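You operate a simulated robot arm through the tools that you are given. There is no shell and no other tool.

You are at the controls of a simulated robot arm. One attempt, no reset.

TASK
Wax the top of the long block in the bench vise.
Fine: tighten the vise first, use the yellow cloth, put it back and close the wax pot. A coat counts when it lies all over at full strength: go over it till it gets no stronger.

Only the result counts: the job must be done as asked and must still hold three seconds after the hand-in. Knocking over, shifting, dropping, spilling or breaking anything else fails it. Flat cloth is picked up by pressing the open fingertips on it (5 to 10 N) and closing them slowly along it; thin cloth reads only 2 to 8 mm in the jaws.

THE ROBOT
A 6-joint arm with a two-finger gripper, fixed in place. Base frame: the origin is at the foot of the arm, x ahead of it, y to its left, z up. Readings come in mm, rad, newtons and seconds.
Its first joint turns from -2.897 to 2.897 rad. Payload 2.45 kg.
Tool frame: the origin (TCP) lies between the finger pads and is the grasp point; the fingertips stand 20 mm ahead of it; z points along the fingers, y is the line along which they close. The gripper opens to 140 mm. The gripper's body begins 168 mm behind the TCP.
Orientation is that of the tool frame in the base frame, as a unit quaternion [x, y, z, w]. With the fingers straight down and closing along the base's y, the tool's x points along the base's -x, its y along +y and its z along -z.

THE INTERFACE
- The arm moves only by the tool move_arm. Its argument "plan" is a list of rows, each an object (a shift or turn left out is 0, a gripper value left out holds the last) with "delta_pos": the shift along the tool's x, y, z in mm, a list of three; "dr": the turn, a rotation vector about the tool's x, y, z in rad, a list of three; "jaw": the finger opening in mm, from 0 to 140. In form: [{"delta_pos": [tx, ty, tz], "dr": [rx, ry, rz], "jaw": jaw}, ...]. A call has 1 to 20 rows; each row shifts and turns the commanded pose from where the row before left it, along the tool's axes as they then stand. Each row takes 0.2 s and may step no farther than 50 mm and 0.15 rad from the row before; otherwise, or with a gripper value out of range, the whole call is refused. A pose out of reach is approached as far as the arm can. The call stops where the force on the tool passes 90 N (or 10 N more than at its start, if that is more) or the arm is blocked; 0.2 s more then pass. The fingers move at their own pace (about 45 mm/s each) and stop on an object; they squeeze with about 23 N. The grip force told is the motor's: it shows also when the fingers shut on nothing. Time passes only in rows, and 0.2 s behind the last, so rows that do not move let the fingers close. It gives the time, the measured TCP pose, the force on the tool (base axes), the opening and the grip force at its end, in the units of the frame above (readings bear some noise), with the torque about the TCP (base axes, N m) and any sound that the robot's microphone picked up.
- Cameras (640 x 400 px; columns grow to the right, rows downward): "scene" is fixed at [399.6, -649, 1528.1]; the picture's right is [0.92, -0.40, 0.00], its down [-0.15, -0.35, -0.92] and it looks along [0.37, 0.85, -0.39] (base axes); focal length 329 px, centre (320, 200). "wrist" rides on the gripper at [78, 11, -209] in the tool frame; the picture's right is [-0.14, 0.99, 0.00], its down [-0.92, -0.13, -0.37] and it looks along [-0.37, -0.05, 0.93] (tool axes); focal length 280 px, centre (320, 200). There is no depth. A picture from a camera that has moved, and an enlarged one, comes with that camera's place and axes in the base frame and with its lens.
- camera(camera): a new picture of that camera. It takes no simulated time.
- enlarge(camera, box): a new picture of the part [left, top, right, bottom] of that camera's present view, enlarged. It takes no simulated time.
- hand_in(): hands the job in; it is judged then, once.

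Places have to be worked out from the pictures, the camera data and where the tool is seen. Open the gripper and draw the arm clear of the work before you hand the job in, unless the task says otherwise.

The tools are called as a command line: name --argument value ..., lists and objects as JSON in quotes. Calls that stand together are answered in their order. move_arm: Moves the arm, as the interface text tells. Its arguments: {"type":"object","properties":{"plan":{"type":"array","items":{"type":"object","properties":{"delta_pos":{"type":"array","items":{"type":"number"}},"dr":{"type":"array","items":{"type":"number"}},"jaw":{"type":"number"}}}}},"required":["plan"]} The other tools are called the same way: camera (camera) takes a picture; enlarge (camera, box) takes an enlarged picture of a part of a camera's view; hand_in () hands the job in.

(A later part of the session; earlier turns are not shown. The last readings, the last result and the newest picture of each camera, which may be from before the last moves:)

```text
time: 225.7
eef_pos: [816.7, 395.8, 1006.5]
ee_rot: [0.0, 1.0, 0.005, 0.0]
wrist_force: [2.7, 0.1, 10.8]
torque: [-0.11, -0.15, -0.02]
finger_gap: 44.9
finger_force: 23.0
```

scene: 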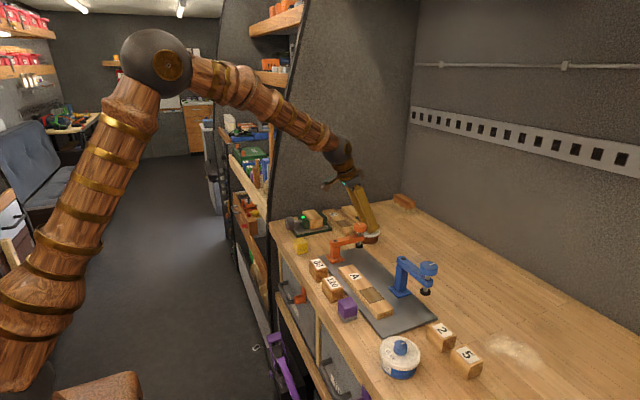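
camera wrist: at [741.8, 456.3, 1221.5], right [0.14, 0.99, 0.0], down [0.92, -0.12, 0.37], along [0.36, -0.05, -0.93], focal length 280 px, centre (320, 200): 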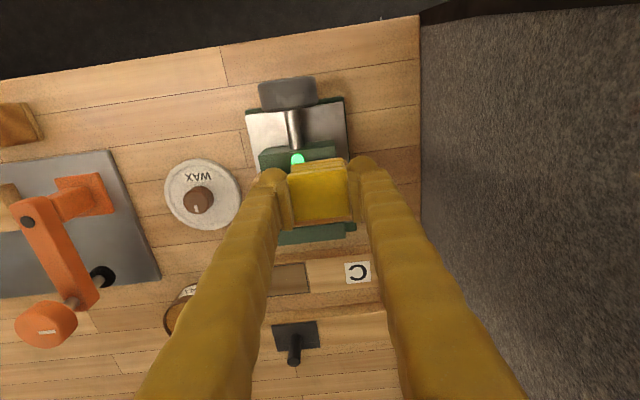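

Now the front lane again with firmer pressure.

move_arm --plan '[{"delta_pos": [0, 0, -0.3], "dr": [0.008, -0.008, 0]}, {"delta_pos": [0, 0, 0.4]}, {}]'

move_arm --plan '[{"delta_pos": [0, 4, 0.1]}, {"delta_pos": [0, 4, 0.02]}, {"delta_pos": [0, 4, 0.02]}, {"delta_pos": [0, 4, 0.02]}, {"delta_pos": [0, 4, 0.02]}, {}]'

move_arm --plan '[{"delta_pos": [0, 4, 0.02]}, {"delta_pos": [0, 4, 0.02]}, {"delta_pos": [0, 4, 0.02]}, {"delta_pos": [0, 4, 0.02]}, {"delta_pos": [0, 4, 0.02]}, {}]'

```text
time: 226.5
eef_pos: [817.0, 395.5, 1004.7]
ee_rot: [-0.001, 1.0, 0.001, 0.004]
wrist_force: [1.0, 3.2, 11.3]
torque: [0.13, 0.05, -0.03]
finger_gap: 45.1
finger_force: 23.2
```

```text
time: 227.9
eef_pos: [816.3, 414.9, 1004.9]
ee_rot: [0.0, 1.0, 0.001, 0.004]
wrist_force: [0.0, -2.1, 7.4]
torque: [-0.07, 0.06, 0.02]
finger_gap: 44.7
finger_force: 22.8
```

```text
time: 229.3
eef_pos: [815.0, 434.3, 1006.0]
ee_rot: [-0.001, 1.0, 0.001, 0.004]
wrist_force: [-0.6, -2.8, 7.2]
torque: [-0.07, 0.04, 0.0]
finger_gap: 44.9
finger_force: 23.5
```

move_arm --plan '[{"delta_pos": [0, 4, 0.2]}, {"delta_pos": [0, 4, 0.02]}, {"delta_pos": [0, 4, 0.02]}, {"delta_pos": [0, 4, 0.02]}, {"delta_pos": [0, 4, 0.02]}, {}]'

move_arm --plan '[{"delta_pos": [0, 4, 0.02]}, {"delta_pos": [0, 4, 0.02]}, {"delta_pos": [0, 4, 0.02]}, {"delta_pos": [0, 3, 0.02]}, {"delta_pos": [0, -4, 0.1]}, {"delta_pos": [0, -4, 0]}, {}]'

move_arm --plan '[{"delta_pos": [0, -4, 0.1]}, {"delta_pos": [0, -4, 0]}, {"delta_pos": [0, -4, 0]}, {"delta_pos": [0, -4, 0]}, {"delta_pos": [0, -4, 0]}, {}]'

```text
time: 230.7
eef_pos: [816.8, 456.0, 1004.9]
ee_rot: [-0.001, 1.0, 0.001, 0.004]
wrist_force: [2.2, -3.6, 11.6]
torque: [-0.17, -0.01, -0.03]
finger_gap: 44.8
finger_force: 22.6
```

```text
time: 232.3
eef_pos: [816.4, 462.8, 1006.0]
ee_rot: [-0.001, 1.0, 0.001, 0.004]
wrist_force: [0.2, 3.3, 4.3]
torque: [0.02, 0.04, -0.03]
finger_gap: 44.8
finger_force: 22.5
```

```text
time: 233.7
eef_pos: [816.4, 441.0, 1005.9]
ee_rot: [-0.001, 1.0, 0.001, 0.004]
wrist_force: [-2.4, 5.1, 18.4]
torque: [0.05, 0.02, 0.04]
finger_gap: 44.6
finger_force: 22.7
```

move_arm --plan '[{"delta_pos": [0, -4, 0]}, {"delta_pos": [0, -4, 0]}, {"delta_pos": [0, -4, 0]}, {"delta_pos": [0, -4, 0]}, {"delta_pos": [0, -4, 0]}, {"delta_pos": [0, -4, 0]}, {}]'

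move_arm --plan '[{"delta_pos": [0, -4, 0]}, {"delta_pos": [0, -4, 0]}, {"delta_pos": [0, -4, 0]}, {"delta_pos": [0, -4, 0]}, {"delta_pos": [0, -4, 0]}, {"delta_pos": [0, -4, 0]}, {}]'

```text
time: 235.3
eef_pos: [815.5, 417.5, 1005.5]
ee_rot: [-0.001, 1.0, 0.001, 0.005]
wrist_force: [0.5, 5.4, 12.4]
torque: [0.07, 0.0, 0.01]
finger_gap: 44.7
finger_force: 23.1
```

```text
time: 236.9
eef_pos: [817.8, 393.3, 1004.9]
ee_rot: [-0.001, 1.0, 0.002, 0.004]
wrist_force: [0.5, 1.4, 6.4]
torque: [0.02, 0.0, -0.01]
finger_gap: 44.6
finger_force: 22.7
```

Now a middle pass to the far end and sweeps there.

move_arm --plan '[{"delta_pos": [-5, 2, 0.1]}, {"delta_pos": [-5, 2, 0]}, {"delta_pos": [-5, 2, 0], "dr": [0, 0.008, 0]}, {"delta_pos": [-5, 2, 0.1]}, {}]'

move_arm --plan '[{"delta_pos": [0, 5, 0.05]}, {"delta_pos": [0, 5, 0.01]}, {"delta_pos": [0, 5, 0.01]}, {"delta_pos": [0, 5, 0.01]}, {"delta_pos": [0, 5, 0.01]}, {"delta_pos": [0, 5, 0.01]}, {}]'

move_arm --plan '[{"delta_pos": [0, 5, 0.01]}, {"delta_pos": [0, 5, 0.01]}, {"delta_pos": [0, 5, 0.01]}, {"delta_pos": [0, 5, 0.01]}, {"delta_pos": [0, 5, 0.01]}, {"delta_pos": [0, 5, 0.01]}, {}]'

```text
time: 238.1
eef_pos: [836.5, 402.6, 1005.3]
ee_rot: [-0.001, 1.0, 0.001, 0.0]
wrist_force: [-0.6, 0.1, 1.6]
torque: [-0.05, -0.05, -0.01]
finger_gap: 44.7
finger_force: 22.8
```

```text
time: 239.7
eef_pos: [837.4, 431.8, 1004.2]
ee_rot: [-0.002, 1.0, 0.001, -0.001]
wrist_force: [-0.6, -1.1, 5.1]
torque: [-0.08, -0.07, -0.01]
finger_gap: 44.7
finger_force: 22.8
```

```text
time: 241.3
eef_pos: [837.4, 460.7, 1005.1]
ee_rot: [-0.001, 1.0, 0.002, 0.0]
wrist_force: [0.6, -0.6, 3.3]
torque: [-0.06, -0.05, 0.02]
finger_gap: 44.8
finger_force: 22.7
```

move_arm --plan '[{"delta_pos": [0, 4, -0.3], "dr": [0.012, 0, 0]}, {"delta_pos": [0, 4, 0.3]}, {"delta_pos": [0, 0, 0.4]}, {}]'

move_arm --plan '[{"delta_pos": [0, 0, 0.4]}, {}]'

```text
time: 242.3
eef_pos: [836.5, 470.2, 1005.0]
ee_rot: [0.0, 1.0, -0.006, 0.001]
wrist_force: [-0.6, -0.2, 0.8]
torque: [-0.03, -0.04, 0.04]
finger_gap: 44.7
finger_force: 23.2
```

```text
time: 242.9
eef_pos: [835.5, 470.1, 1004.1]
ee_rot: [-0.001, 1.0, -0.004, 0.001]
wrist_force: [2.9, 1.0, 7.2]
torque: [0.07, -0.04, 0.0]
finger_gap: 44.9
finger_force: 23.2
```

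move_arm --plan '[{"delta_pos": [4, 0, 0.3]}, {"delta_pos": [4, 0, 0]}, {"delta_pos": [4, 0, 0]}, {"delta_pos": [4, 0, 0]}, {"delta_pos": [4, 0, 0]}, {}]'

move_arm --plan '[{"delta_pos": [-4, 0, 0]}, {"delta_pos": [-4, 0, 0]}, {"delta_pos": [-4, 0, 0]}, {"delta_pos": [-4, 0, 0]}, {"delta_pos": [-4, 0, 0]}, {"delta_pos": [-4, 0, 0]}, {}]'

move_arm --plan '[{"delta_pos": [-4, 0, 0]}, {"delta_pos": [-4, 0, 0]}, {"delta_pos": [-4, 0, 0]}, {"delta_pos": [-4, 0, 0]}, {"delta_pos": [0, -3, 0]}, {"delta_pos": [4, 0, 0]}, {}]'

move_arm --plan '[{"delta_pos": [4, 0, 0]}, {"delta_pos": [4, 0, 0]}, {"delta_pos": [4, 0, 0]}, {"delta_pos": [4, 0, 0]}, {"delta_pos": [4, 0, 0]}, {"delta_pos": [4, 0, 0]}, {"delta_pos": [4, 0, 0]}, {"delta_pos": [4, 0, 0]}, {"delta_pos": [4, 0, 0]}, {}]'

```text
time: 244.3
eef_pos: [817.6, 470.0, 1004.3]
ee_rot: [-0.001, 1.0, -0.005, 0.001]
wrist_force: [5.6, 1.0, 22.0]
torque: [-0.01, -0.26, 0.04]
finger_gap: 44.9
finger_force: 23.5
```

```text
time: 245.9
eef_pos: [841.3, 469.8, 1004.3]
ee_rot: [-0.001, 1.0, -0.006, 0.001]
wrist_force: [-6.1, -0.5, 15.1]
torque: [0.01, 0.13, -0.01]
finger_gap: 45.0
finger_force: 22.5
```

```text
time: 247.5
eef_pos: [852.0, 467.0, 1004.4]
ee_rot: [-0.001, 1.0, -0.005, 0.001]
wrist_force: [4.1, -2.7, 9.2]
torque: [-0.02, -0.06, -0.01]
finger_gap: 44.9
finger_force: 22.7
```

```text
time: 249.7
eef_pos: [815.5, 467.4, 1004.1]
ee_rot: [-0.001, 1.0, -0.004, -0.001]
wrist_force: [3.0, -0.1, 13.7]
torque: [0.06, -0.16, -0.03]
finger_gap: 44.8
finger_force: 22.9
```

Good steady contact. I lift, move aside and inspect again from the same viewpoint.

move_arm --plan '[{"delta_pos": [0, 0, -20]}, {"delta_pos": [0, -20, -40]}, {"delta_pos": [-5, -40, -25], "dr": [-0.01, 0, 0]}, {"delta_pos": [-5, -45, 0]}, {"delta_pos": [0, -45, 0]}, {}]'

enlarge --camera "wrist" --box '[378, 125, 448, 185]'

enlarge --camera "scene" --box '[303, 207, 327, 222]'

```text
time: 251.1
eef_pos: [827.0, 317.3, 1088.9]
ee_rot: [-0.001, 1.0, 0.0, -0.001]
wrist_force: [0.6, 1.0, -0.7]
torque: [0.0, -0.01, 0.0]
finger_gap: 45.0
finger_force: 23.0
```

```text
6.67 times, centred on (413, 155) of wrist
camera zoom: at [749.2, 328.3, 1297.8], right [0.14, 0.99, 0.0], down [0.92, -0.13, 0.37], along [0.37, -0.05, -0.93], focal length 1869 px, centre (-300, 500)
```

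zoom: 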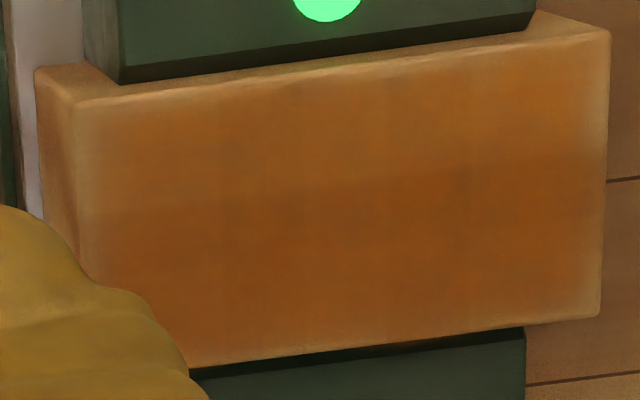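

```text
16.00 times, centred on (315, 214) of scene
camera zoom: at [399.6, -649.0, 1528.1], right [0.92, -0.4, 0.0], down [-0.15, -0.35, -0.92], along [0.37, 0.85, -0.39], focal length 5271 px, centre (400, -32)
```

zoom: 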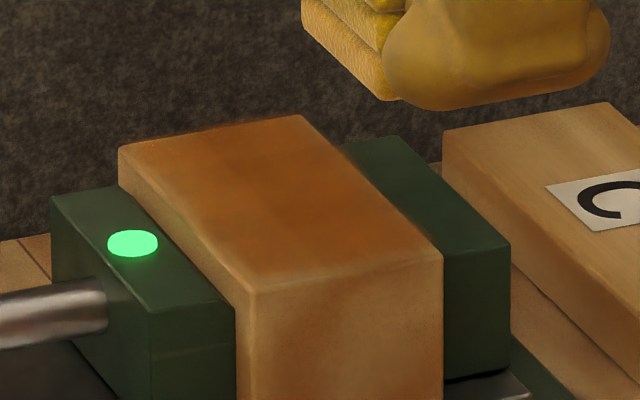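

The edges look unchanged from last time, so the pad may be short of wax. I go back to the pot to load it again.

move_arm --plan '[{"delta_pos": [-40, -13, 0]}, {"delta_pos": [-40, -13, 0]}, {"delta_pos": [-40, -13, 10]}, {"delta_pos": [-41, -13, 15]}, {"delta_pos": [0, 0, 20]}, {}, {}]'

camera --camera "wrist"

enlarge --camera "scene" --box '[340, 185, 420, 250]'

```text
time: 252.7
eef_pos: [990.3, 266.4, 1044.3]
ee_rot: [0.0, 1.0, 0.0, 0.0]
wrist_force: [-0.1, 0.6, -0.9]
torque: [-0.04, -0.01, 0.0]
finger_gap: 45.0
finger_force: 22.7
```

```text
taken
camera wrist: at [911.7, 276.2, 1252.3], right [0.14, 0.99, 0.0], down [0.92, -0.13, 0.37], along [0.37, -0.05, -0.93], focal length 280 px, centre (320, 200)
```

wrist: 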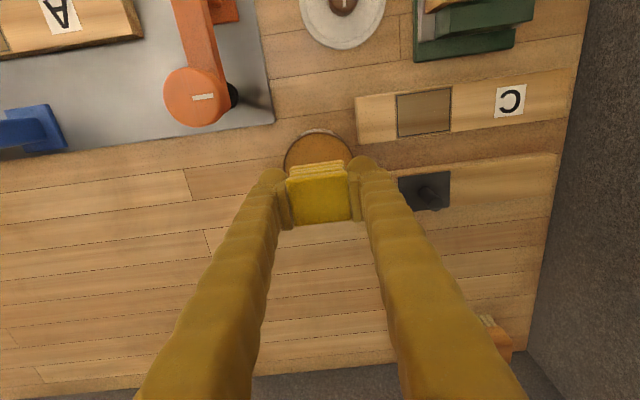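

```text
6.15 times, centred on (380, 218) of scene
camera zoom: at [399.6, -649.0, 1528.1], right [0.92, -0.4, 0.0], down [-0.15, -0.35, -0.92], along [0.37, 0.85, -0.39], focal length 2027 px, centre (-49, 92)
```

zoom: 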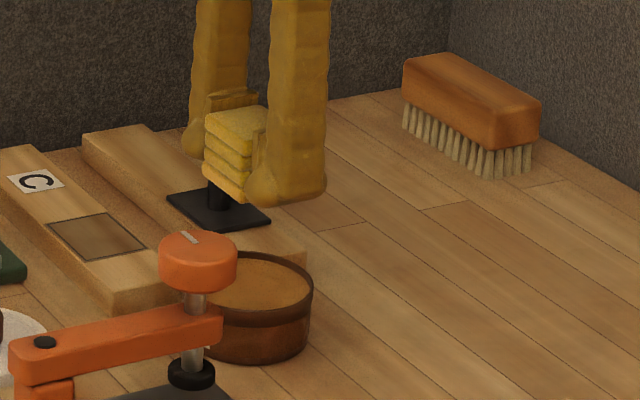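

move_arm --plan '[{"delta_pos": [0, 0, 30]}, {"delta_pos": [0, 0, 22]}, {"delta_pos": [0, 0, 6]}, {"delta_pos": [0, 0, 2]}, {}]'

move_arm --plan '[{"delta_pos": [0, 0, 1]}, {"delta_pos": [0, 0, 1]}, {}]'

```text
time: 253.9
eef_pos: [989.5, 266.5, 984.5]
ee_rot: [-0.001, 1.0, 0.0, 0.001]
wrist_force: [1.2, -0.5, -1.0]
torque: [-0.02, 0.0, -0.03]
finger_gap: 44.7
finger_force: 23.2
```

```text
time: 254.7
eef_pos: [987.2, 266.2, 981.8]
ee_rot: [-0.001, 1.0, 0.001, 0.0]
wrist_force: [0.1, -0.4, -0.5]
torque: [0.04, -0.01, 0.02]
finger_gap: 44.9
finger_force: 23.3
```

move_arm --plan '[{"delta_pos": [0, 0, 1]}, {"delta_pos": [0, 0, 0.7]}, {}]'

move_arm --plan '[{"delta_pos": [0, 0, 0.7]}, {}]'

```text
time: 255.5
eef_pos: [987.6, 266.0, 981.0]
ee_rot: [-0.001, 1.0, 0.0, 0.0]
wrist_force: [0.3, 0.4, -1.2]
torque: [-0.01, 0.02, 0.01]
finger_gap: 44.8
finger_force: 22.8
```

```text
time: 256.1
eef_pos: [987.9, 266.7, 981.2]
ee_rot: [-0.001, 1.0, 0.0, 0.0]
wrist_force: [0.5, 0.2, -0.8]
torque: [-0.01, -0.01, -0.02]
finger_gap: 45.0
finger_force: 22.6
```

move_arm --plan '[{"delta_pos": [0, 0, 0.7]}, {}]'

move_arm --plan '[{"delta_pos": [0, 0, 0.7]}, {}]'

enlarge --camera "scene" --box '[350, 200, 400, 245]'

```text
time: 256.7
eef_pos: [988.4, 267.3, 978.9]
ee_rot: [-0.001, 1.0, -0.001, 0.0]
wrist_force: [0.2, 1.0, -0.4]
torque: [0.0, 0.01, -0.03]
finger_gap: 44.9
finger_force: 23.0
```

```text
time: 257.3
eef_pos: [987.0, 266.4, 978.2]
ee_rot: [0.0, 1.0, 0.0, 0.0]
wrist_force: [0.3, -0.5, -0.3]
torque: [0.01, -0.03, -0.01]
finger_gap: 45.0
finger_force: 23.5
```

```text
8.89 times, centred on (375, 222) of scene
camera zoom: at [399.6, -649.0, 1528.1], right [0.92, -0.4, 0.0], down [-0.15, -0.35, -0.92], along [0.37, 0.85, -0.39], focal length 2928 px, centre (-169, 0)
```

zoom: 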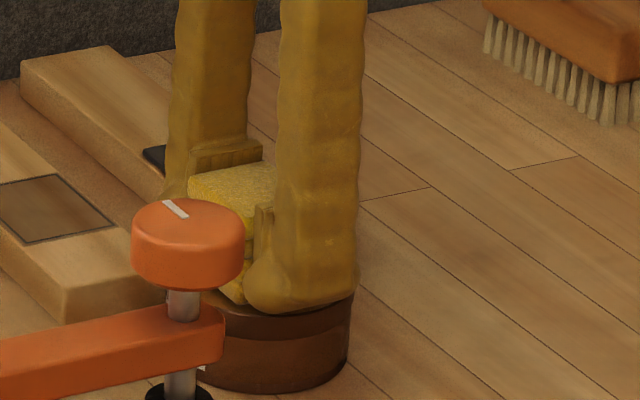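

The pad has slid up between the fingers (about 10 mm), so it no longer reaches the wax before the fingertips would reach the rim. I lift out and will set the pad down at its own place to take a new, higher grip.

move_arm --plan '[{"delta_pos": [0, 0, -10]}, {"delta_pos": [0, 0, -30]}, {"delta_pos": [0, 0, -40]}, {}]'

enlarge --camera "scene" --box '[350, 185, 390, 215]'

enlarge --camera "wrist" --box '[240, 120, 400, 240]'

```text
time: 258.3
eef_pos: [988.4, 265.2, 1058.4]
ee_rot: [0.0, 1.0, 0.0, 0.0]
wrist_force: [-0.9, 0.0, -0.8]
torque: [0.02, -0.03, -0.01]
finger_gap: 44.8
finger_force: 22.9
```

```text
13.33 times, centred on (370, 200) of scene
camera zoom: at [399.6, -649.0, 1528.1], right [0.92, -0.4, 0.0], down [-0.15, -0.35, -0.92], along [0.37, 0.85, -0.39], focal length 4392 px, centre (-347, 200)
```

zoom: 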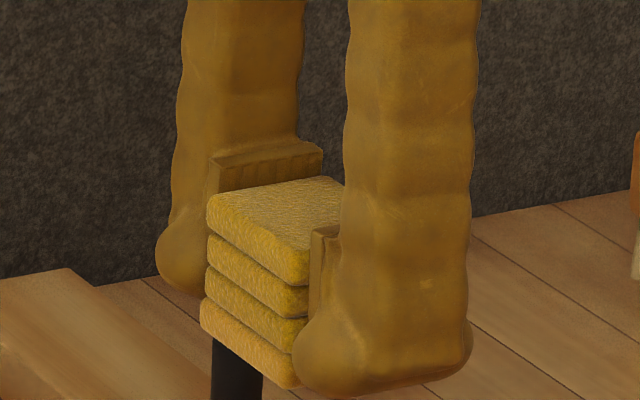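

```text
3.33 times, centred on (320, 180) of wrist
camera zoom: at [911.7, 276.4, 1267.4], right [0.14, 0.99, 0.0], down [0.92, -0.13, 0.37], along [0.37, -0.05, -0.93], focal length 935 px, centre (320, 267)
```

zoom: 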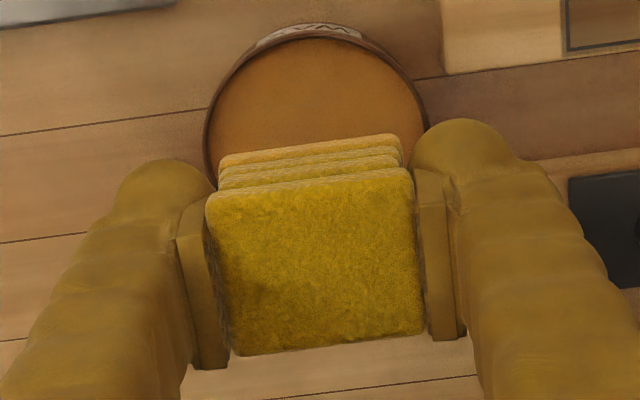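

Bottom layer is clearly amber (waxed) and protrudes only ~3 mm below the fingertips. I carry the pad to its home spot to re-grip.

move_arm --plan '[{"delta_pos": [42, 3.6, 0]}, {"delta_pos": [42, 3.6, 0]}, {"delta_pos": [42, 3.6, 0]}, {"delta_pos": [42, 3.6, 0]}, {"delta_pos": [42, 3.6, 0]}, {"delta_pos": [44, 3.6, 0]}, {"delta_pos": [0, 0, 40]}, {"delta_pos": [0, 0, 35]}, {}, {}]'

enlarge --camera "scene" --box '[270, 205, 340, 265]'

```text
time: 260.5
eef_pos: [732.6, 287.8, 982.2]
ee_rot: [-0.001, 1.0, 0.0, 0.0]
wrist_force: [-0.1, 0.5, -1.2]
torque: [-0.01, -0.02, 0.01]
finger_gap: 44.6
finger_force: 23.2
```

```text
6.67 times, centred on (305, 235) of scene
camera zoom: at [399.6, -649.0, 1528.1], right [0.92, -0.4, 0.0], down [-0.15, -0.35, -0.92], along [0.37, 0.85, -0.39], focal length 2196 px, centre (420, -33)
```

zoom: 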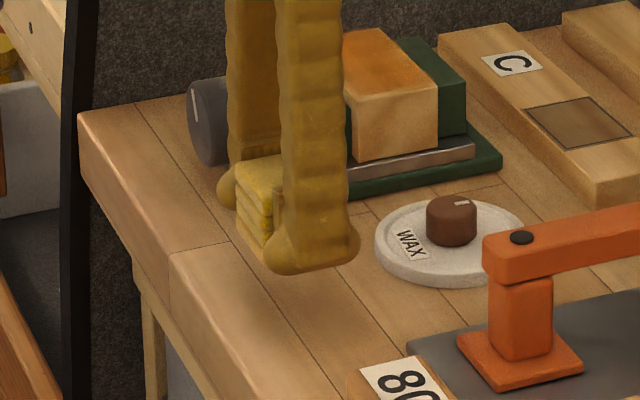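

move_arm --plan '[{"delta_pos": [-1.5, -0.8, 16]}, {"delta_pos": [0, 0, 14]}, {"delta_pos": [0, 0, 3]}, {}]'

move_arm --plan '[{"delta_pos": [0, 0, 1.5]}, {"delta_pos": [0, 0, 1]}, {}]'

move_arm --plan '[{"delta_pos": [0, 0, 1]}, {}]'

```text
time: 261.5
eef_pos: [734.7, 286.1, 949.5]
ee_rot: [0.0, 1.0, 0.0, 0.0]
wrist_force: [-0.3, -0.2, -0.2]
torque: [0.0, 0.02, -0.01]
finger_gap: 44.7
finger_force: 23.3
```

```text
time: 262.3
eef_pos: [734.2, 287.3, 948.9]
ee_rot: [-0.001, 1.0, 0.0, 0.001]
wrist_force: [-1.1, -0.4, -0.3]
torque: [0.02, -0.03, 0.01]
finger_gap: 45.1
finger_force: 23.1
```

```text
time: 262.9
eef_pos: [735.3, 286.6, 946.5]
ee_rot: [-0.001, 1.0, 0.0, -0.001]
wrist_force: [1.2, -0.4, -0.2]
torque: [-0.01, -0.03, 0.01]
finger_gap: 44.7
finger_force: 23.1
```

move_arm --plan '[{"delta_pos": [0, 0, 0.8]}, {"delta_pos": [0, 0, 0.8]}, {}]'

move_arm --plan '[{"delta_pos": [0, 0, 0.8]}, {}]'

move_arm --plan '[{"delta_pos": [0, 0, 0.6]}, {}]'

```text
time: 263.7
eef_pos: [735.7, 286.3, 946.2]
ee_rot: [-0.001, 1.0, 0.0, 0.0]
wrist_force: [-0.6, 0.5, -0.7]
torque: [0.01, -0.03, -0.03]
finger_gap: 44.9
finger_force: 23.3
```

```text
time: 264.3
eef_pos: [736.8, 286.3, 944.5]
ee_rot: [-0.001, 1.0, 0.0, 0.0]
wrist_force: [0.4, -0.3, -0.4]
torque: [0.0, -0.04, -0.02]
finger_gap: 44.8
finger_force: 22.5
```

```text
time: 264.9
eef_pos: [736.7, 286.3, 943.9]
ee_rot: [0.0, 1.0, 0.0, 0.0]
wrist_force: [0.1, -0.4, -0.5]
torque: [-0.02, 0.01, -0.01]
finger_gap: 44.9
finger_force: 23.2
```

enlarge --camera "scene" --box '[285, 225, 325, 255]'

move_arm --plan '[{"delta_pos": [0, 0, 0.6]}, {}]'

```text
13.33 times, centred on (305, 240) of scene
camera zoom: at [399.6, -649.0, 1528.1], right [0.92, -0.4, 0.0], down [-0.15, -0.35, -0.92], along [0.37, 0.85, -0.39], focal length 4392 px, centre (520, -333)
```

zoom: 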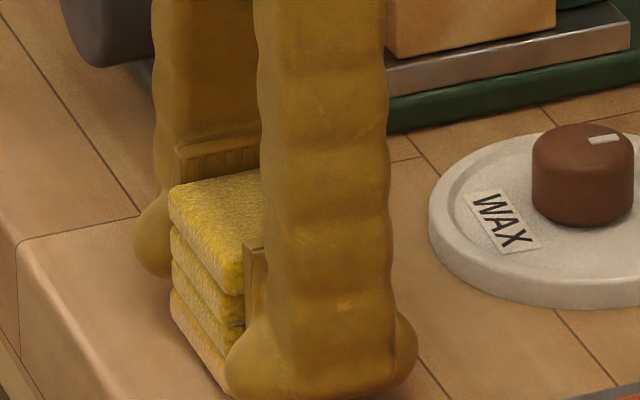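

```text
time: 265.5
eef_pos: [735.8, 286.5, 942.9]
ee_rot: [-0.002, 1.0, 0.0, -0.001]
wrist_force: [0.6, -0.8, -1.1]
torque: [0.0, 0.03, 0.0]
finger_gap: 44.6
finger_force: 22.7
```

move_arm --plan '[{"delta_pos": [0, 0, 0.6]}, {}]'

move_arm --plan '[{"delta_pos": [0, 0, 0.6]}, {}]'

```text
time: 266.1
eef_pos: [735.8, 287.7, 942.8]
ee_rot: [-0.001, 1.0, 0.0, 0.0]
wrist_force: [-0.7, 0.2, 0.0]
torque: [-0.04, 0.01, -0.02]
finger_gap: 45.0
finger_force: 22.8
```

```text
time: 266.7
eef_pos: [735.2, 287.2, 943.0]
ee_rot: [-0.001, 1.0, 0.0, 0.001]
wrist_force: [-0.4, 0.3, -0.6]
torque: [0.0, -0.01, -0.01]
finger_gap: 45.0
finger_force: 22.4
```

move_arm --plan '[{"delta_pos": [0, 0, 0.6]}, {}]'

move_arm --plan '[{"delta_pos": [0, 0, 0.6]}, {}]'

```text
time: 267.3
eef_pos: [735.9, 286.8, 943.2]
ee_rot: [-0.001, 1.0, 0.001, 0.001]
wrist_force: [-0.5, 6.7, 13.1]
torque: [0.07, 0.06, 0.01]
finger_gap: 44.6
finger_force: 23.0
```

```text
time: 267.9
eef_pos: [735.3, 285.9, 941.3]
ee_rot: [-0.001, 1.0, 0.0, 0.001]
wrist_force: [-0.1, 0.4, 34.1]
torque: [0.02, 0.08, -0.02]
finger_gap: 44.8
finger_force: 22.7
```

Contact with the bench. I ease off, open, rise 13.5 mm and grip the pad again higher up.

move_arm --plan '[{"delta_pos": [0, 0, -0.8]}, {}, {"jaw": 52}, {"jaw": 62}, {}, {"delta_pos": [0, 0, -7]}, {"delta_pos": [0, 0, -6.5]}, {}, {}]'

enlarge --camera "wrist" --box '[240, 120, 400, 240]'

enlarge --camera "scene" --box '[285, 225, 325, 255]'

```text
time: 269.9
eef_pos: [734.8, 286.4, 955.4]
ee_rot: [-0.001, 1.0, 0.0, 0.001]
wrist_force: [0.3, 0.5, -0.3]
torque: [-0.01, 0.02, -0.01]
finger_gap: 61.8
finger_force: 0.1
```

```text
3.33 times, centred on (320, 180) of wrist
camera zoom: at [657.6, 297.0, 1164.3], right [0.14, 0.99, 0.0], down [0.92, -0.13, 0.37], along [0.37, -0.05, -0.93], focal length 935 px, centre (320, 267)
```

zoom: 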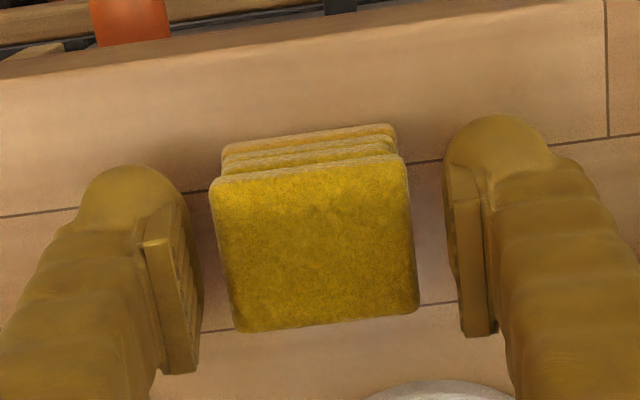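

```text
13.33 times, centred on (305, 240) of scene
camera zoom: at [399.6, -649.0, 1528.1], right [0.92, -0.4, 0.0], down [-0.15, -0.35, -0.92], along [0.37, 0.85, -0.39], focal length 4392 px, centre (520, -333)
```

zoom: 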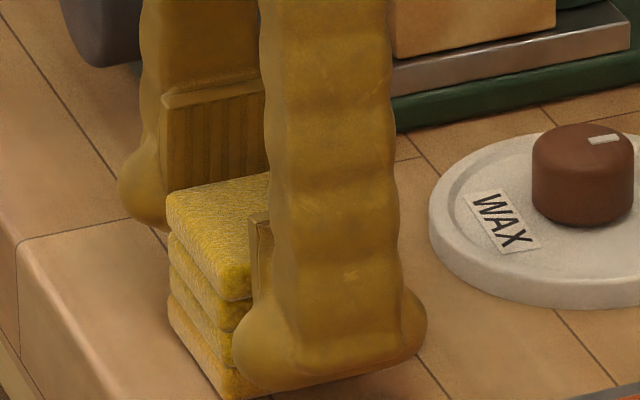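

The pad stands at its original place. I grip again.

move_arm --plan '[{"delta_pos": [0, 0.3, 0], "jaw": 52}, {"jaw": 46}, {"jaw": 36}, {}, {}, {"delta_pos": [0, 0, -10]}, {"delta_pos": [0, 0, -30]}, {"delta_pos": [0, 0, -35]}, {}]'

enlarge --camera "scene" --box '[285, 195, 325, 240]'

```text
time: 271.9
eef_pos: [736.0, 286.6, 1032.5]
ee_rot: [0.0, 1.0, 0.0, 0.0]
wrist_force: [-0.3, 0.4, -1.1]
torque: [-0.02, 0.0, -0.01]
finger_gap: 44.8
finger_force: 23.4
```

```text
8.89 times, centred on (305, 218) of scene
camera zoom: at [399.6, -649.0, 1528.1], right [0.92, -0.4, 0.0], down [-0.15, -0.35, -0.92], along [0.37, 0.85, -0.39], focal length 2928 px, centre (453, 44)
```

zoom: 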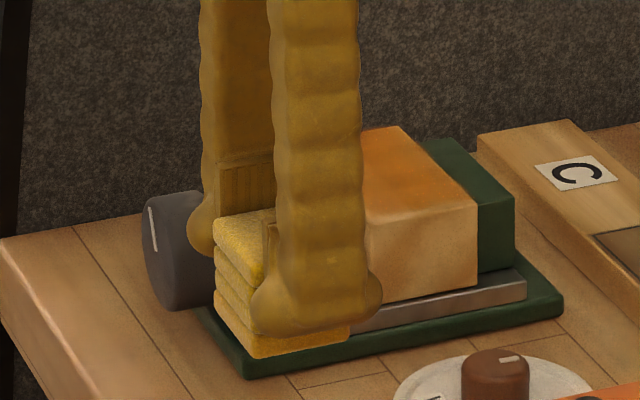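

Now back to the pot for a second loading.

move_arm --plan '[{"delta_pos": [0, 0, -40]}, {"delta_pos": [-42, -3.4, 0]}, {"delta_pos": [-42, -3.4, 0]}, {"delta_pos": [-42, -3.4, 0]}, {"delta_pos": [-42, -3.4, 0]}, {"delta_pos": [-42, -3.4, 0]}, {"delta_pos": [-43, -3.4, 0]}, {"delta_pos": [0, 0, 35]}, {"delta_pos": [0, 0, 30]}, {}, {}]'

camera --camera "wrist"

```text
time: 274.3
eef_pos: [987.5, 268.4, 1005.0]
ee_rot: [-0.001, 1.0, 0.001, 0.001]
wrist_force: [0.4, -0.4, -1.5]
torque: [-0.01, 0.01, 0.02]
finger_gap: 44.6
finger_force: 22.9
```

```text
taken
camera wrist: at [910.4, 279.2, 1214.7], right [0.14, 0.99, 0.0], down [0.92, -0.13, 0.37], along [0.37, -0.05, -0.93], focal length 280 px, centre (320, 200)
```

wrist: 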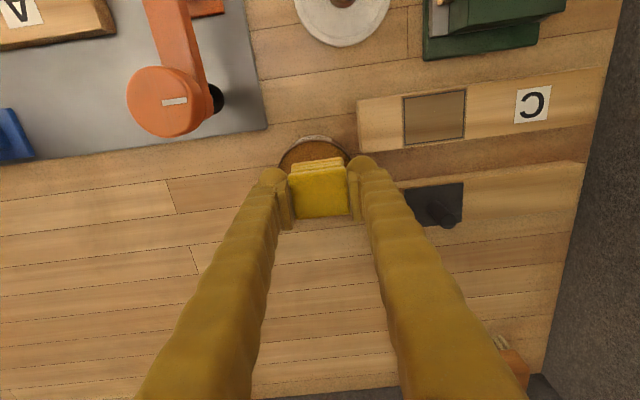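

move_arm --plan '[{"delta_pos": [-1, -2.5, 6]}, {"delta_pos": [0, 0, 4]}, {"delta_pos": [0, 0, 2]}, {}]'

move_arm --plan '[{"delta_pos": [0, 0, 1]}, {}]'

```text
time: 275.3
eef_pos: [989.2, 264.6, 993.4]
ee_rot: [-0.001, 1.0, 0.001, -0.001]
wrist_force: [-0.6, -0.4, -0.9]
torque: [0.02, -0.06, -0.01]
finger_gap: 44.7
finger_force: 23.1
```

```text
time: 275.9
eef_pos: [990.3, 265.7, 992.7]
ee_rot: [-0.002, 1.0, 0.0, 0.0]
wrist_force: [0.2, -0.6, -0.7]
torque: [0.01, 0.0, -0.03]
finger_gap: 44.6
finger_force: 23.0
```

move_arm --plan '[{"delta_pos": [0, 0, 1]}, {}]'

move_arm --plan '[{"delta_pos": [0, 0, 0.7]}, {}]'

move_arm --plan '[{"delta_pos": [0, 0, 0.5]}, {}]'

```text
time: 276.5
eef_pos: [988.9, 264.7, 992.2]
ee_rot: [-0.001, 1.0, 0.0, 0.0]
wrist_force: [0.5, 0.2, -0.6]
torque: [0.02, 0.05, -0.02]
finger_gap: 44.4
finger_force: 23.3
```

```text
time: 277.1
eef_pos: [989.5, 265.0, 991.3]
ee_rot: [0.0, 1.0, 0.0, 0.0]
wrist_force: [-0.1, 0.2, -0.6]
torque: [0.01, 0.02, 0.02]
finger_gap: 44.4
finger_force: 23.2
```

```text
time: 277.7
eef_pos: [989.0, 265.0, 990.6]
ee_rot: [-0.001, 1.0, 0.0, 0.0]
wrist_force: [0.2, 0.4, 0.0]
torque: [-0.02, 0.02, 0.01]
finger_gap: 44.6
finger_force: 23.4
```

move_arm --plan '[{"delta_pos": [0, 0, 0.6]}, {}]'

move_arm --plan '[{"delta_pos": [0, 0, 0.6]}, {}]'

move_arm --plan '[{"delta_pos": [0, 0, 0.5]}, {}]'

```text
time: 278.3
eef_pos: [990.4, 264.2, 989.1]
ee_rot: [-0.001, 1.0, 0.001, -0.001]
wrist_force: [0.7, -0.1, -1.4]
torque: [0.0, 0.0, 0.01]
finger_gap: 44.6
finger_force: 22.9
```

```text
time: 278.9
eef_pos: [990.3, 264.8, 989.1]
ee_rot: [-0.002, 1.0, 0.0, 0.0]
wrist_force: [0.7, 1.0, -0.5]
torque: [0.02, -0.02, 0.03]
finger_gap: 44.8
finger_force: 22.8
```

```text
time: 279.5
eef_pos: [989.5, 265.6, 988.1]
ee_rot: [-0.001, 1.0, 0.001, 0.0]
wrist_force: [-0.3, 0.8, -0.3]
torque: [-0.01, 0.01, -0.03]
finger_gap: 44.5
finger_force: 22.1
```

move_arm --plan '[{"delta_pos": [0, 0, 0.6]}, {}]'

move_arm --plan '[{"delta_pos": [0, 0, 0.6]}, {}]'

enlarge --camera "scene" --box '[350, 200, 400, 245]'

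```text
time: 280.1
eef_pos: [989.0, 265.0, 988.0]
ee_rot: [0.0, 1.0, -0.001, 0.0]
wrist_force: [0.0, -0.1, -0.1]
torque: [0.02, -0.02, -0.01]
finger_gap: 44.7
finger_force: 23.1
```

```text
time: 280.7
eef_pos: [989.2, 264.4, 987.8]
ee_rot: [0.0, 1.0, 0.0, 0.0]
wrist_force: [-1.7, 1.5, 4.8]
torque: [-0.01, 0.09, -0.04]
finger_gap: 44.3
finger_force: 23.1
```

```text
8.89 times, centred on (375, 222) of scene
camera zoom: at [399.6, -649.0, 1528.1], right [0.92, -0.4, 0.0], down [-0.15, -0.35, -0.92], along [0.37, 0.85, -0.39], focal length 2928 px, centre (-169, 0)
```

zoom: 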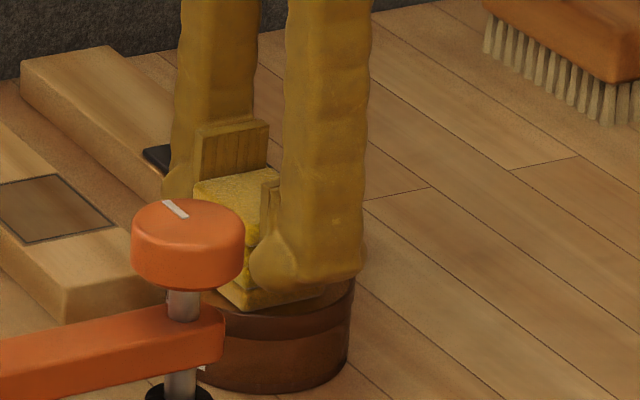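

Light contact with the wax (5 N). I press to about 12 N, hold a moment, then lift.

move_arm --plan '[{"delta_pos": [0, 0, 0.4]}, {}, {}, {}, {}, {}]'

move_arm --plan '[{"delta_pos": [0, 0, -6]}, {"delta_pos": [0, 0, -25]}, {"delta_pos": [0, 0, -35]}, {"delta_pos": [0, 0, -25]}, {}]'

enlarge --camera "scene" --box '[345, 180, 395, 215]'

```text
time: 282.1
eef_pos: [988.9, 265.9, 987.8]
ee_rot: [-0.001, 1.0, 0.001, 0.001]
wrist_force: [0.1, 1.5, 20.6]
torque: [0.03, -0.02, -0.06]
finger_gap: 44.5
finger_force: 22.9
```

```text
time: 283.3
eef_pos: [989.6, 265.0, 1077.8]
ee_rot: [-0.001, 1.0, 0.0, 0.0]
wrist_force: [-0.6, 0.5, -0.8]
torque: [-0.03, 0.01, 0.01]
finger_gap: 44.7
finger_force: 23.0
```

```text
11.43 times, centred on (370, 198) of scene
camera zoom: at [399.6, -649.0, 1528.1], right [0.92, -0.4, 0.0], down [-0.15, -0.35, -0.92], along [0.37, 0.85, -0.39], focal length 3765 px, centre (-251, 229)
```

zoom: 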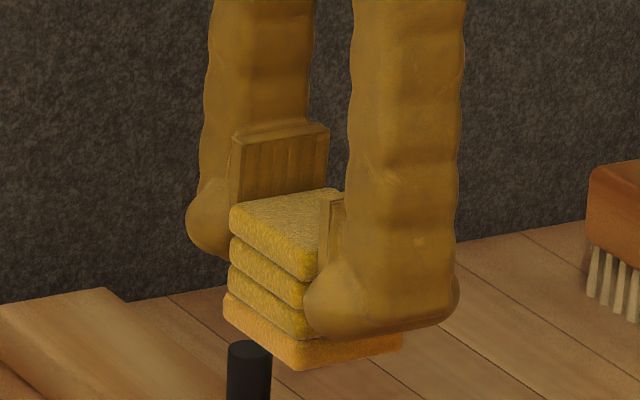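

Freshly loaded. Back to the block, starting at the near-front corner where the coat is weakest.

move_arm --plan '[{"delta_pos": [34.6, 25.8, 0]}, {"delta_pos": [34.6, 25.8, 0]}, {"delta_pos": [34.6, 25.8, 0]}, {"delta_pos": [34.6, 25.8, 0]}, {"delta_pos": [34.6, 25.8, 0]}, {"dr": [-0.006, 0, 0], "delta_pos": [0, 0, 35]}, {"delta_pos": [0, 0, 24]}, {}, {}]'

move_arm --plan '[{"delta_pos": [0, 0, 1.5]}, {}]'

```text
time: 285.3
eef_pos: [816.9, 390.5, 1018.4]
ee_rot: [-0.001, 1.0, 0.003, 0.0]
wrist_force: [-0.2, 0.8, 0.2]
torque: [-0.02, -0.02, -0.02]
finger_gap: 44.5
finger_force: 22.9
```

```text
time: 285.9
eef_pos: [816.7, 391.1, 1016.8]
ee_rot: [-0.001, 1.0, 0.003, 0.0]
wrist_force: [-0.1, 0.3, -0.6]
torque: [0.01, -0.01, 0.02]
finger_gap: 44.9
finger_force: 23.3
```

move_arm --plan '[{"delta_pos": [0, 2, 1]}, {}]'

move_arm --plan '[{"delta_pos": [0, 0, 0.7]}, {}]'

move_arm --plan '[{"delta_pos": [0, 0, 0.7]}, {}]'

```text
time: 286.5
eef_pos: [816.6, 394.4, 1016.4]
ee_rot: [0.0, 1.0, 0.003, 0.0]
wrist_force: [1.3, -4.2, 10.0]
torque: [-0.2, -0.1, -0.04]
finger_gap: 44.3
finger_force: 23.0
```

```text
time: 287.1
eef_pos: [815.6, 394.5, 1016.5]
ee_rot: [0.0, 1.0, 0.004, 0.0]
wrist_force: [5.5, -5.7, 17.6]
torque: [-0.2, -0.28, -0.07]
finger_gap: 44.6
finger_force: 23.5
```

```text
time: 287.7
eef_pos: [816.5, 395.2, 1015.7]
ee_rot: [-0.001, 1.0, 0.004, 0.001]
wrist_force: [0.3, -5.6, 28.0]
torque: [-0.12, -0.12, -0.03]
finger_gap: 44.8
finger_force: 23.0
```

move_arm --plan '[{"delta_pos": [3, 0, -0.5]}, {"delta_pos": [-4, 0, 0]}, {"delta_pos": [-4, 0, 0]}, {"delta_pos": [-4, 0, 0]}, {"delta_pos": [-4, 0, 0]}, {"delta_pos": [-4, 0, 0]}, {}]'

move_arm --plan '[{"delta_pos": [-4, 0, 0]}, {"delta_pos": [-4, 0, 0]}, {"delta_pos": [-4, 0, 0]}, {"delta_pos": [-4, 0, 0]}, {"delta_pos": [-4, 0, 0]}, {"delta_pos": [-4, 0, 0]}, {}]'

```text
time: 289.3
eef_pos: [833.5, 395.2, 1015.7]
ee_rot: [0.0, 1.0, 0.002, 0.0]
wrist_force: [-8.0, 1.2, 14.2]
torque: [0.0, 0.23, -0.01]
finger_gap: 44.5
finger_force: 23.1
```

```text
time: 290.9
eef_pos: [857.5, 395.7, 1015.7]
ee_rot: [0.0, 1.0, 0.004, -0.001]
wrist_force: [-2.4, -0.9, 5.6]
torque: [-0.01, 0.09, -0.02]
finger_gap: 45.0
finger_force: 23.1
```

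move_arm --plan '[{"delta_pos": [0, -3, 0.2]}, {"delta_pos": [4, 0, 0]}, {"delta_pos": [4, 0, 0]}, {"delta_pos": [4, 0, 0]}, {"delta_pos": [4, 0, 0]}, {"delta_pos": [4, 0, 0]}, {}]'

move_arm --plan '[{"delta_pos": [4, 0, 0]}, {"delta_pos": [4, 0, 0]}, {"delta_pos": [4, 0, 0]}, {"delta_pos": [4, 0, 0]}, {"delta_pos": [4, 0, 0]}, {"delta_pos": [2, 0, 0]}, {}]'

enlarge --camera "scene" --box '[303, 200, 335, 222]'

```text
time: 292.5
eef_pos: [838.1, 392.5, 1015.8]
ee_rot: [-0.001, 1.0, 0.004, -0.001]
wrist_force: [2.6, 0.9, 8.7]
torque: [-0.01, -0.11, -0.03]
finger_gap: 44.5
finger_force: 23.0
```

```text
time: 294.1
eef_pos: [815.8, 392.1, 1016.0]
ee_rot: [-0.001, 1.0, 0.004, 0.0]
wrist_force: [2.2, 0.0, 9.3]
torque: [0.0, -0.14, 0.02]
finger_gap: 44.6
finger_force: 22.6
```

```text
16.00 times, centred on (319, 211) of scene
camera zoom: at [399.6, -649.0, 1528.1], right [0.92, -0.4, 0.0], down [-0.15, -0.35, -0.92], along [0.37, 0.85, -0.39], focal length 5271 px, centre (336, 24)
```

zoom: 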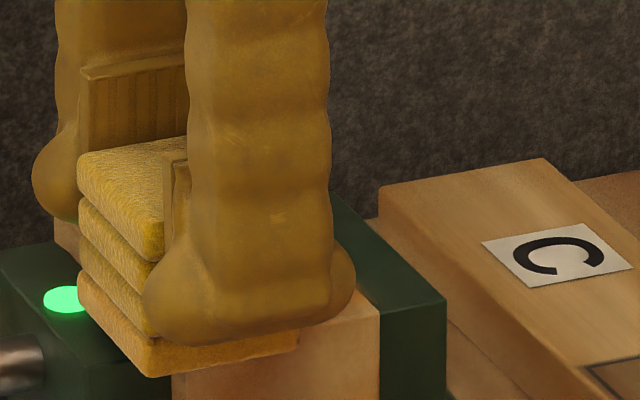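

Now the front lane with the fresh wax.

move_arm --plan '[{"delta_pos": [0, 4, 0.1], "dr": [0.003, -0.006, 0]}, {"delta_pos": [0, 4, 0.02]}, {"delta_pos": [0, 4, 0.02]}, {"delta_pos": [0, 4, 0.02]}, {"delta_pos": [0, 4, 0.02]}, {}]'

move_arm --plan '[{"delta_pos": [0, 4, 0.02]}, {"delta_pos": [0, 4, 0.02]}, {"delta_pos": [0, 4, 0.02]}, {"delta_pos": [0, 4, 0.02]}, {"delta_pos": [0, 4, 0.02]}, {}]'

```text
time: 295.5
eef_pos: [815.2, 412.8, 1013.9]
ee_rot: [-0.001, 1.0, 0.002, 0.003]
wrist_force: [1.4, -0.7, 6.5]
torque: [0.0, 0.0, 0.02]
finger_gap: 44.7
finger_force: 22.8
```

```text
time: 296.9
eef_pos: [815.9, 433.4, 1014.8]
ee_rot: [-0.001, 1.0, 0.002, 0.004]
wrist_force: [0.4, -2.1, 5.3]
torque: [-0.05, 0.04, -0.02]
finger_gap: 44.6
finger_force: 23.1
```

move_arm --plan '[{"delta_pos": [0, 4, 0.15]}, {"delta_pos": [0, 4, 0.03]}, {"delta_pos": [0, 4, 0.03]}, {"delta_pos": [0, 4, 0.03]}, {"delta_pos": [0, 4, 0.03]}, {}]'

move_arm --plan '[{"delta_pos": [0, 4, 0.1]}, {"delta_pos": [0, 4, 0.03]}, {"delta_pos": [0, 4, 0.03]}, {"delta_pos": [0, 4, 0.03]}, {}]'

```text
time: 298.3
eef_pos: [815.4, 450.9, 1015.7]
ee_rot: [-0.001, 1.0, 0.002, 0.003]
wrist_force: [0.4, -4.1, 9.1]
torque: [-0.06, 0.01, -0.02]
finger_gap: 44.9
finger_force: 22.8
```

```text
time: 299.5
eef_pos: [814.1, 468.2, 1015.1]
ee_rot: [0.0, 1.0, 0.002, 0.004]
wrist_force: [1.4, -1.8, 7.9]
torque: [-0.11, -0.06, 0.01]
finger_gap: 44.5
finger_force: 23.3
```

Far end sweep.

move_arm --plan '[{"delta_pos": [0, 2, 0.1], "dr": [0.008, 0.006, 0]}, {"delta_pos": [-4, 0, 0]}, {"delta_pos": [-4, 0, 0]}, {"delta_pos": [-4, 0, 0]}, {"delta_pos": [-4, 0, 0]}, {"delta_pos": [-4, 0, 0]}, {}]'

move_arm --plan '[{"delta_pos": [-4, 0, 0.1]}, {"delta_pos": [-4, 0, 0]}, {"delta_pos": [-4, 0, 0]}, {"delta_pos": [-4, 0, 0]}, {"delta_pos": [-4, 0, 0]}, {"delta_pos": [-2, 0, 0]}, {}]'

```text
time: 301.1
eef_pos: [834.8, 470.0, 1015.3]
ee_rot: [0.0, 1.0, -0.002, 0.001]
wrist_force: [0.1, -0.3, 0.1]
torque: [0.02, 0.0, 0.03]
finger_gap: 44.9
finger_force: 23.3
```

```text
time: 302.7
eef_pos: [856.9, 470.9, 1016.0]
ee_rot: [-0.002, 1.0, -0.002, 0.001]
wrist_force: [0.8, 0.7, -0.8]
torque: [0.02, 0.0, 0.03]
finger_gap: 44.5
finger_force: 23.1
```

No contact there; I lower until I feel it and sweep back.

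move_arm --plan '[{"delta_pos": [0, 0, 0.5]}, {}]'

move_arm --plan '[{"delta_pos": [0, 0, 0.4]}, {}]'

```text
time: 303.3
eef_pos: [856.8, 471.2, 1015.6]
ee_rot: [-0.001, 1.0, -0.003, 0.0]
wrist_force: [-2.0, -1.0, 3.2]
torque: [-0.01, 0.08, 0.01]
finger_gap: 44.9
finger_force: 23.2
```

```text
time: 303.9
eef_pos: [857.1, 471.1, 1015.7]
ee_rot: [0.0, 1.0, -0.002, 0.0]
wrist_force: [-1.2, 3.6, 10.1]
torque: [0.16, 0.17, 0.0]
finger_gap: 44.8
finger_force: 23.0
```

move_arm --plan '[{"delta_pos": [4, 0, 0.1]}, {"delta_pos": [4, 0, 0]}, {"delta_pos": [4, 0, 0]}, {"delta_pos": [4, 0, 0]}, {"delta_pos": [4, 0, 0]}, {}]'

move_arm --plan '[{"delta_pos": [4, 0, 0]}, {"delta_pos": [4, 0, 0]}, {"delta_pos": [4, 0, 0]}, {"delta_pos": [4, 0, 0]}, {"delta_pos": [4, 0, 0]}, {"delta_pos": [2, 0, 0]}, {}]'

move_arm --plan '[{"delta_pos": [-4, -3, 0]}, {"delta_pos": [-4, 0, 0]}, {"delta_pos": [-4, 0, 0]}, {"delta_pos": [-4, 0, 0]}, {"delta_pos": [-4, 0, 0]}, {"delta_pos": [-4, 0, 0]}, {}]'

move_arm --plan '[{"delta_pos": [-4, 0, 0]}, {"delta_pos": [-4, 0, 0]}, {"delta_pos": [-4, 0, 0]}, {"delta_pos": [-4, 0, 0]}, {"delta_pos": [-3, 0, 0]}, {}]'

```text
time: 305.3
eef_pos: [836.1, 469.3, 1013.9]
ee_rot: [-0.001, 1.0, -0.003, 0.0]
wrist_force: [5.3, -1.4, 13.4]
torque: [-0.07, -0.14, 0.02]
finger_gap: 44.6
finger_force: 22.6
```

```text
time: 306.9
eef_pos: [815.7, 470.0, 1013.7]
ee_rot: [-0.001, 1.0, -0.003, -0.001]
wrist_force: [7.3, 0.6, 19.6]
torque: [-0.06, -0.31, 0.05]
finger_gap: 44.7
finger_force: 22.9
```

```text
time: 308.5
eef_pos: [839.6, 469.2, 1015.1]
ee_rot: [-0.001, 1.0, -0.003, 0.0]
wrist_force: [-8.4, 0.4, 23.9]
torque: [0.0, 0.23, -0.03]
finger_gap: 44.7
finger_force: 23.2
```

```text
time: 309.9
eef_pos: [858.5, 467.2, 1014.9]
ee_rot: [-0.002, 1.0, -0.002, 0.0]
wrist_force: [-0.2, 0.3, -0.1]
torque: [-0.01, 0.01, -0.01]
finger_gap: 44.9
finger_force: 22.9
```

Now the back lane, stroking toward the near end.

move_arm --plan '[{"delta_pos": [0, -2, 0.5], "dr": [-0.006, 0.004, 0]}, {}]'

move_arm --plan '[{"delta_pos": [0, 0, 0.3]}, {}]'

```text
time: 310.5
eef_pos: [857.9, 466.0, 1014.2]
ee_rot: [-0.002, 1.0, 0.001, -0.002]
wrist_force: [0.8, 0.6, 4.0]
torque: [-0.03, -0.06, 0.01]
finger_gap: 44.8
finger_force: 22.8
```

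```text
time: 311.1
eef_pos: [858.5, 464.9, 1013.9]
ee_rot: [-0.001, 1.0, 0.002, -0.003]
wrist_force: [2.1, 1.9, 10.2]
torque: [0.02, -0.06, 0.01]
finger_gap: 44.8
finger_force: 22.8
```

move_arm --plan '[{"delta_pos": [0, -4, 0]}, {"delta_pos": [0, -4, 0]}, {"delta_pos": [0, -4, 0]}, {"delta_pos": [0, -4, 0]}, {"delta_pos": [0, -4, 0]}, {}]'

move_arm --plan '[{"delta_pos": [0, -4, 0]}, {"delta_pos": [0, -4, 0]}, {"delta_pos": [0, -4, 0]}, {"delta_pos": [0, -4, 0]}, {"delta_pos": [0, -4, 0]}, {}]'

move_arm --plan '[{"delta_pos": [0, -4, 0]}, {"delta_pos": [0, -4, 0]}, {"delta_pos": [0, -4, 0]}, {"delta_pos": [0, -4, 0]}, {"delta_pos": [0, -4, 0]}, {"delta_pos": [0, -4, 0]}, {"delta_pos": [0, -4, 0]}, {}]'

```text
time: 312.5
eef_pos: [858.7, 445.6, 1014.2]
ee_rot: [-0.001, 1.0, 0.001, -0.001]
wrist_force: [-0.6, 5.1, 12.9]
torque: [0.15, 0.05, -0.04]
finger_gap: 44.7
finger_force: 23.0
```

```text
time: 313.9
eef_pos: [858.3, 426.2, 1014.4]
ee_rot: [-0.001, 1.0, 0.001, -0.002]
wrist_force: [0.3, 3.8, 14.4]
torque: [0.06, 0.03, 0.0]
finger_gap: 44.7
finger_force: 23.4
```

```text
time: 315.7
eef_pos: [858.4, 397.1, 1014.2]
ee_rot: [-0.001, 1.0, 0.001, -0.002]
wrist_force: [0.1, 1.6, 9.3]
torque: [0.06, 0.04, 0.03]
finger_gap: 44.8
finger_force: 22.8
```

Steady contact throughout. Now two middle lanes (x≈842 and x≈828).

move_arm --plan '[{"delta_pos": [4, 0, 0.1]}, {"delta_pos": [4, 0, 0]}, {"delta_pos": [4, 0, 0]}, {"delta_pos": [4, 0, 0]}, {"delta_pos": [0, 5, 0]}, {"delta_pos": [0, 5, 0]}, {"delta_pos": [0, 5, 0]}, {}]'

move_arm --plan '[{"delta_pos": [0, 5, 0]}, {"delta_pos": [0, 5, 0]}, {"delta_pos": [0, 5, 0]}, {"delta_pos": [0, 5, 0]}, {"delta_pos": [0, 5, 0]}, {}]'

move_arm --plan '[{"delta_pos": [0, 5, 0.1]}, {"delta_pos": [0, 5, 0]}, {"delta_pos": [0, 5, 0]}, {"delta_pos": [0, 5, 0]}, {"delta_pos": [0, 5, 0]}, {"delta_pos": [0, 4, 0]}, {}]'

```text
time: 317.5
eef_pos: [841.5, 412.1, 1013.2]
ee_rot: [-0.001, 1.0, 0.001, -0.002]
wrist_force: [0.9, -1.8, 1.4]
torque: [-0.09, -0.05, 0.03]
finger_gap: 44.9
finger_force: 23.1
```

```text
time: 318.9
eef_pos: [843.2, 437.5, 1013.5]
ee_rot: [0.0, 1.0, 0.0, -0.002]
wrist_force: [0.3, -1.1, 4.3]
torque: [-0.09, -0.08, -0.03]
finger_gap: 44.9
finger_force: 23.0
```

```text
time: 320.5
eef_pos: [842.6, 467.7, 1012.2]
ee_rot: [-0.001, 1.0, 0.0, -0.001]
wrist_force: [-0.8, -0.7, 7.8]
torque: [-0.1, -0.03, 0.01]
finger_gap: 44.7
finger_force: 22.8
```

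move_arm --plan '[{"delta_pos": [5, 0, 0.1]}, {"delta_pos": [5, 0, 0]}, {"delta_pos": [5, 0, 0]}, {"delta_pos": [0, -5, 0]}, {"delta_pos": [0, -5, 0]}, {"delta_pos": [0, -5, 0]}, {"delta_pos": [0, -5, 0]}, {}]'

move_arm --plan '[{"delta_pos": [0, -5, 0]}, {"delta_pos": [0, -5, 0]}, {"delta_pos": [0, -5, 0]}, {"delta_pos": [0, -5, 0]}, {"delta_pos": [0, -5, 0]}, {}]'

move_arm --plan '[{"delta_pos": [0, -5, 0.1]}, {"delta_pos": [0, -5, 0]}, {"delta_pos": [0, -5, 0]}, {"delta_pos": [0, -5, 0]}, {"delta_pos": [0, -5, 0]}, {"delta_pos": [0, -5, 0]}, {}]'

```text
time: 322.3
eef_pos: [828.0, 446.9, 1012.9]
ee_rot: [-0.001, 1.0, 0.001, -0.002]
wrist_force: [1.3, 0.7, 4.8]
torque: [0.07, -0.08, 0.0]
finger_gap: 44.8
finger_force: 23.1
```

```text
time: 323.7
eef_pos: [829.0, 421.3, 1013.1]
ee_rot: [0.0, 1.0, 0.001, -0.001]
wrist_force: [-0.8, -0.3, -0.9]
torque: [0.0, 0.03, 0.01]
finger_gap: 44.5
finger_force: 22.6
```

```text
time: 325.3
eef_pos: [827.1, 391.1, 1012.5]
ee_rot: [-0.001, 1.0, 0.001, -0.002]
wrist_force: [1.8, 4.9, 8.9]
torque: [0.15, -0.06, -0.04]
finger_gap: 44.7
finger_force: 23.1
```

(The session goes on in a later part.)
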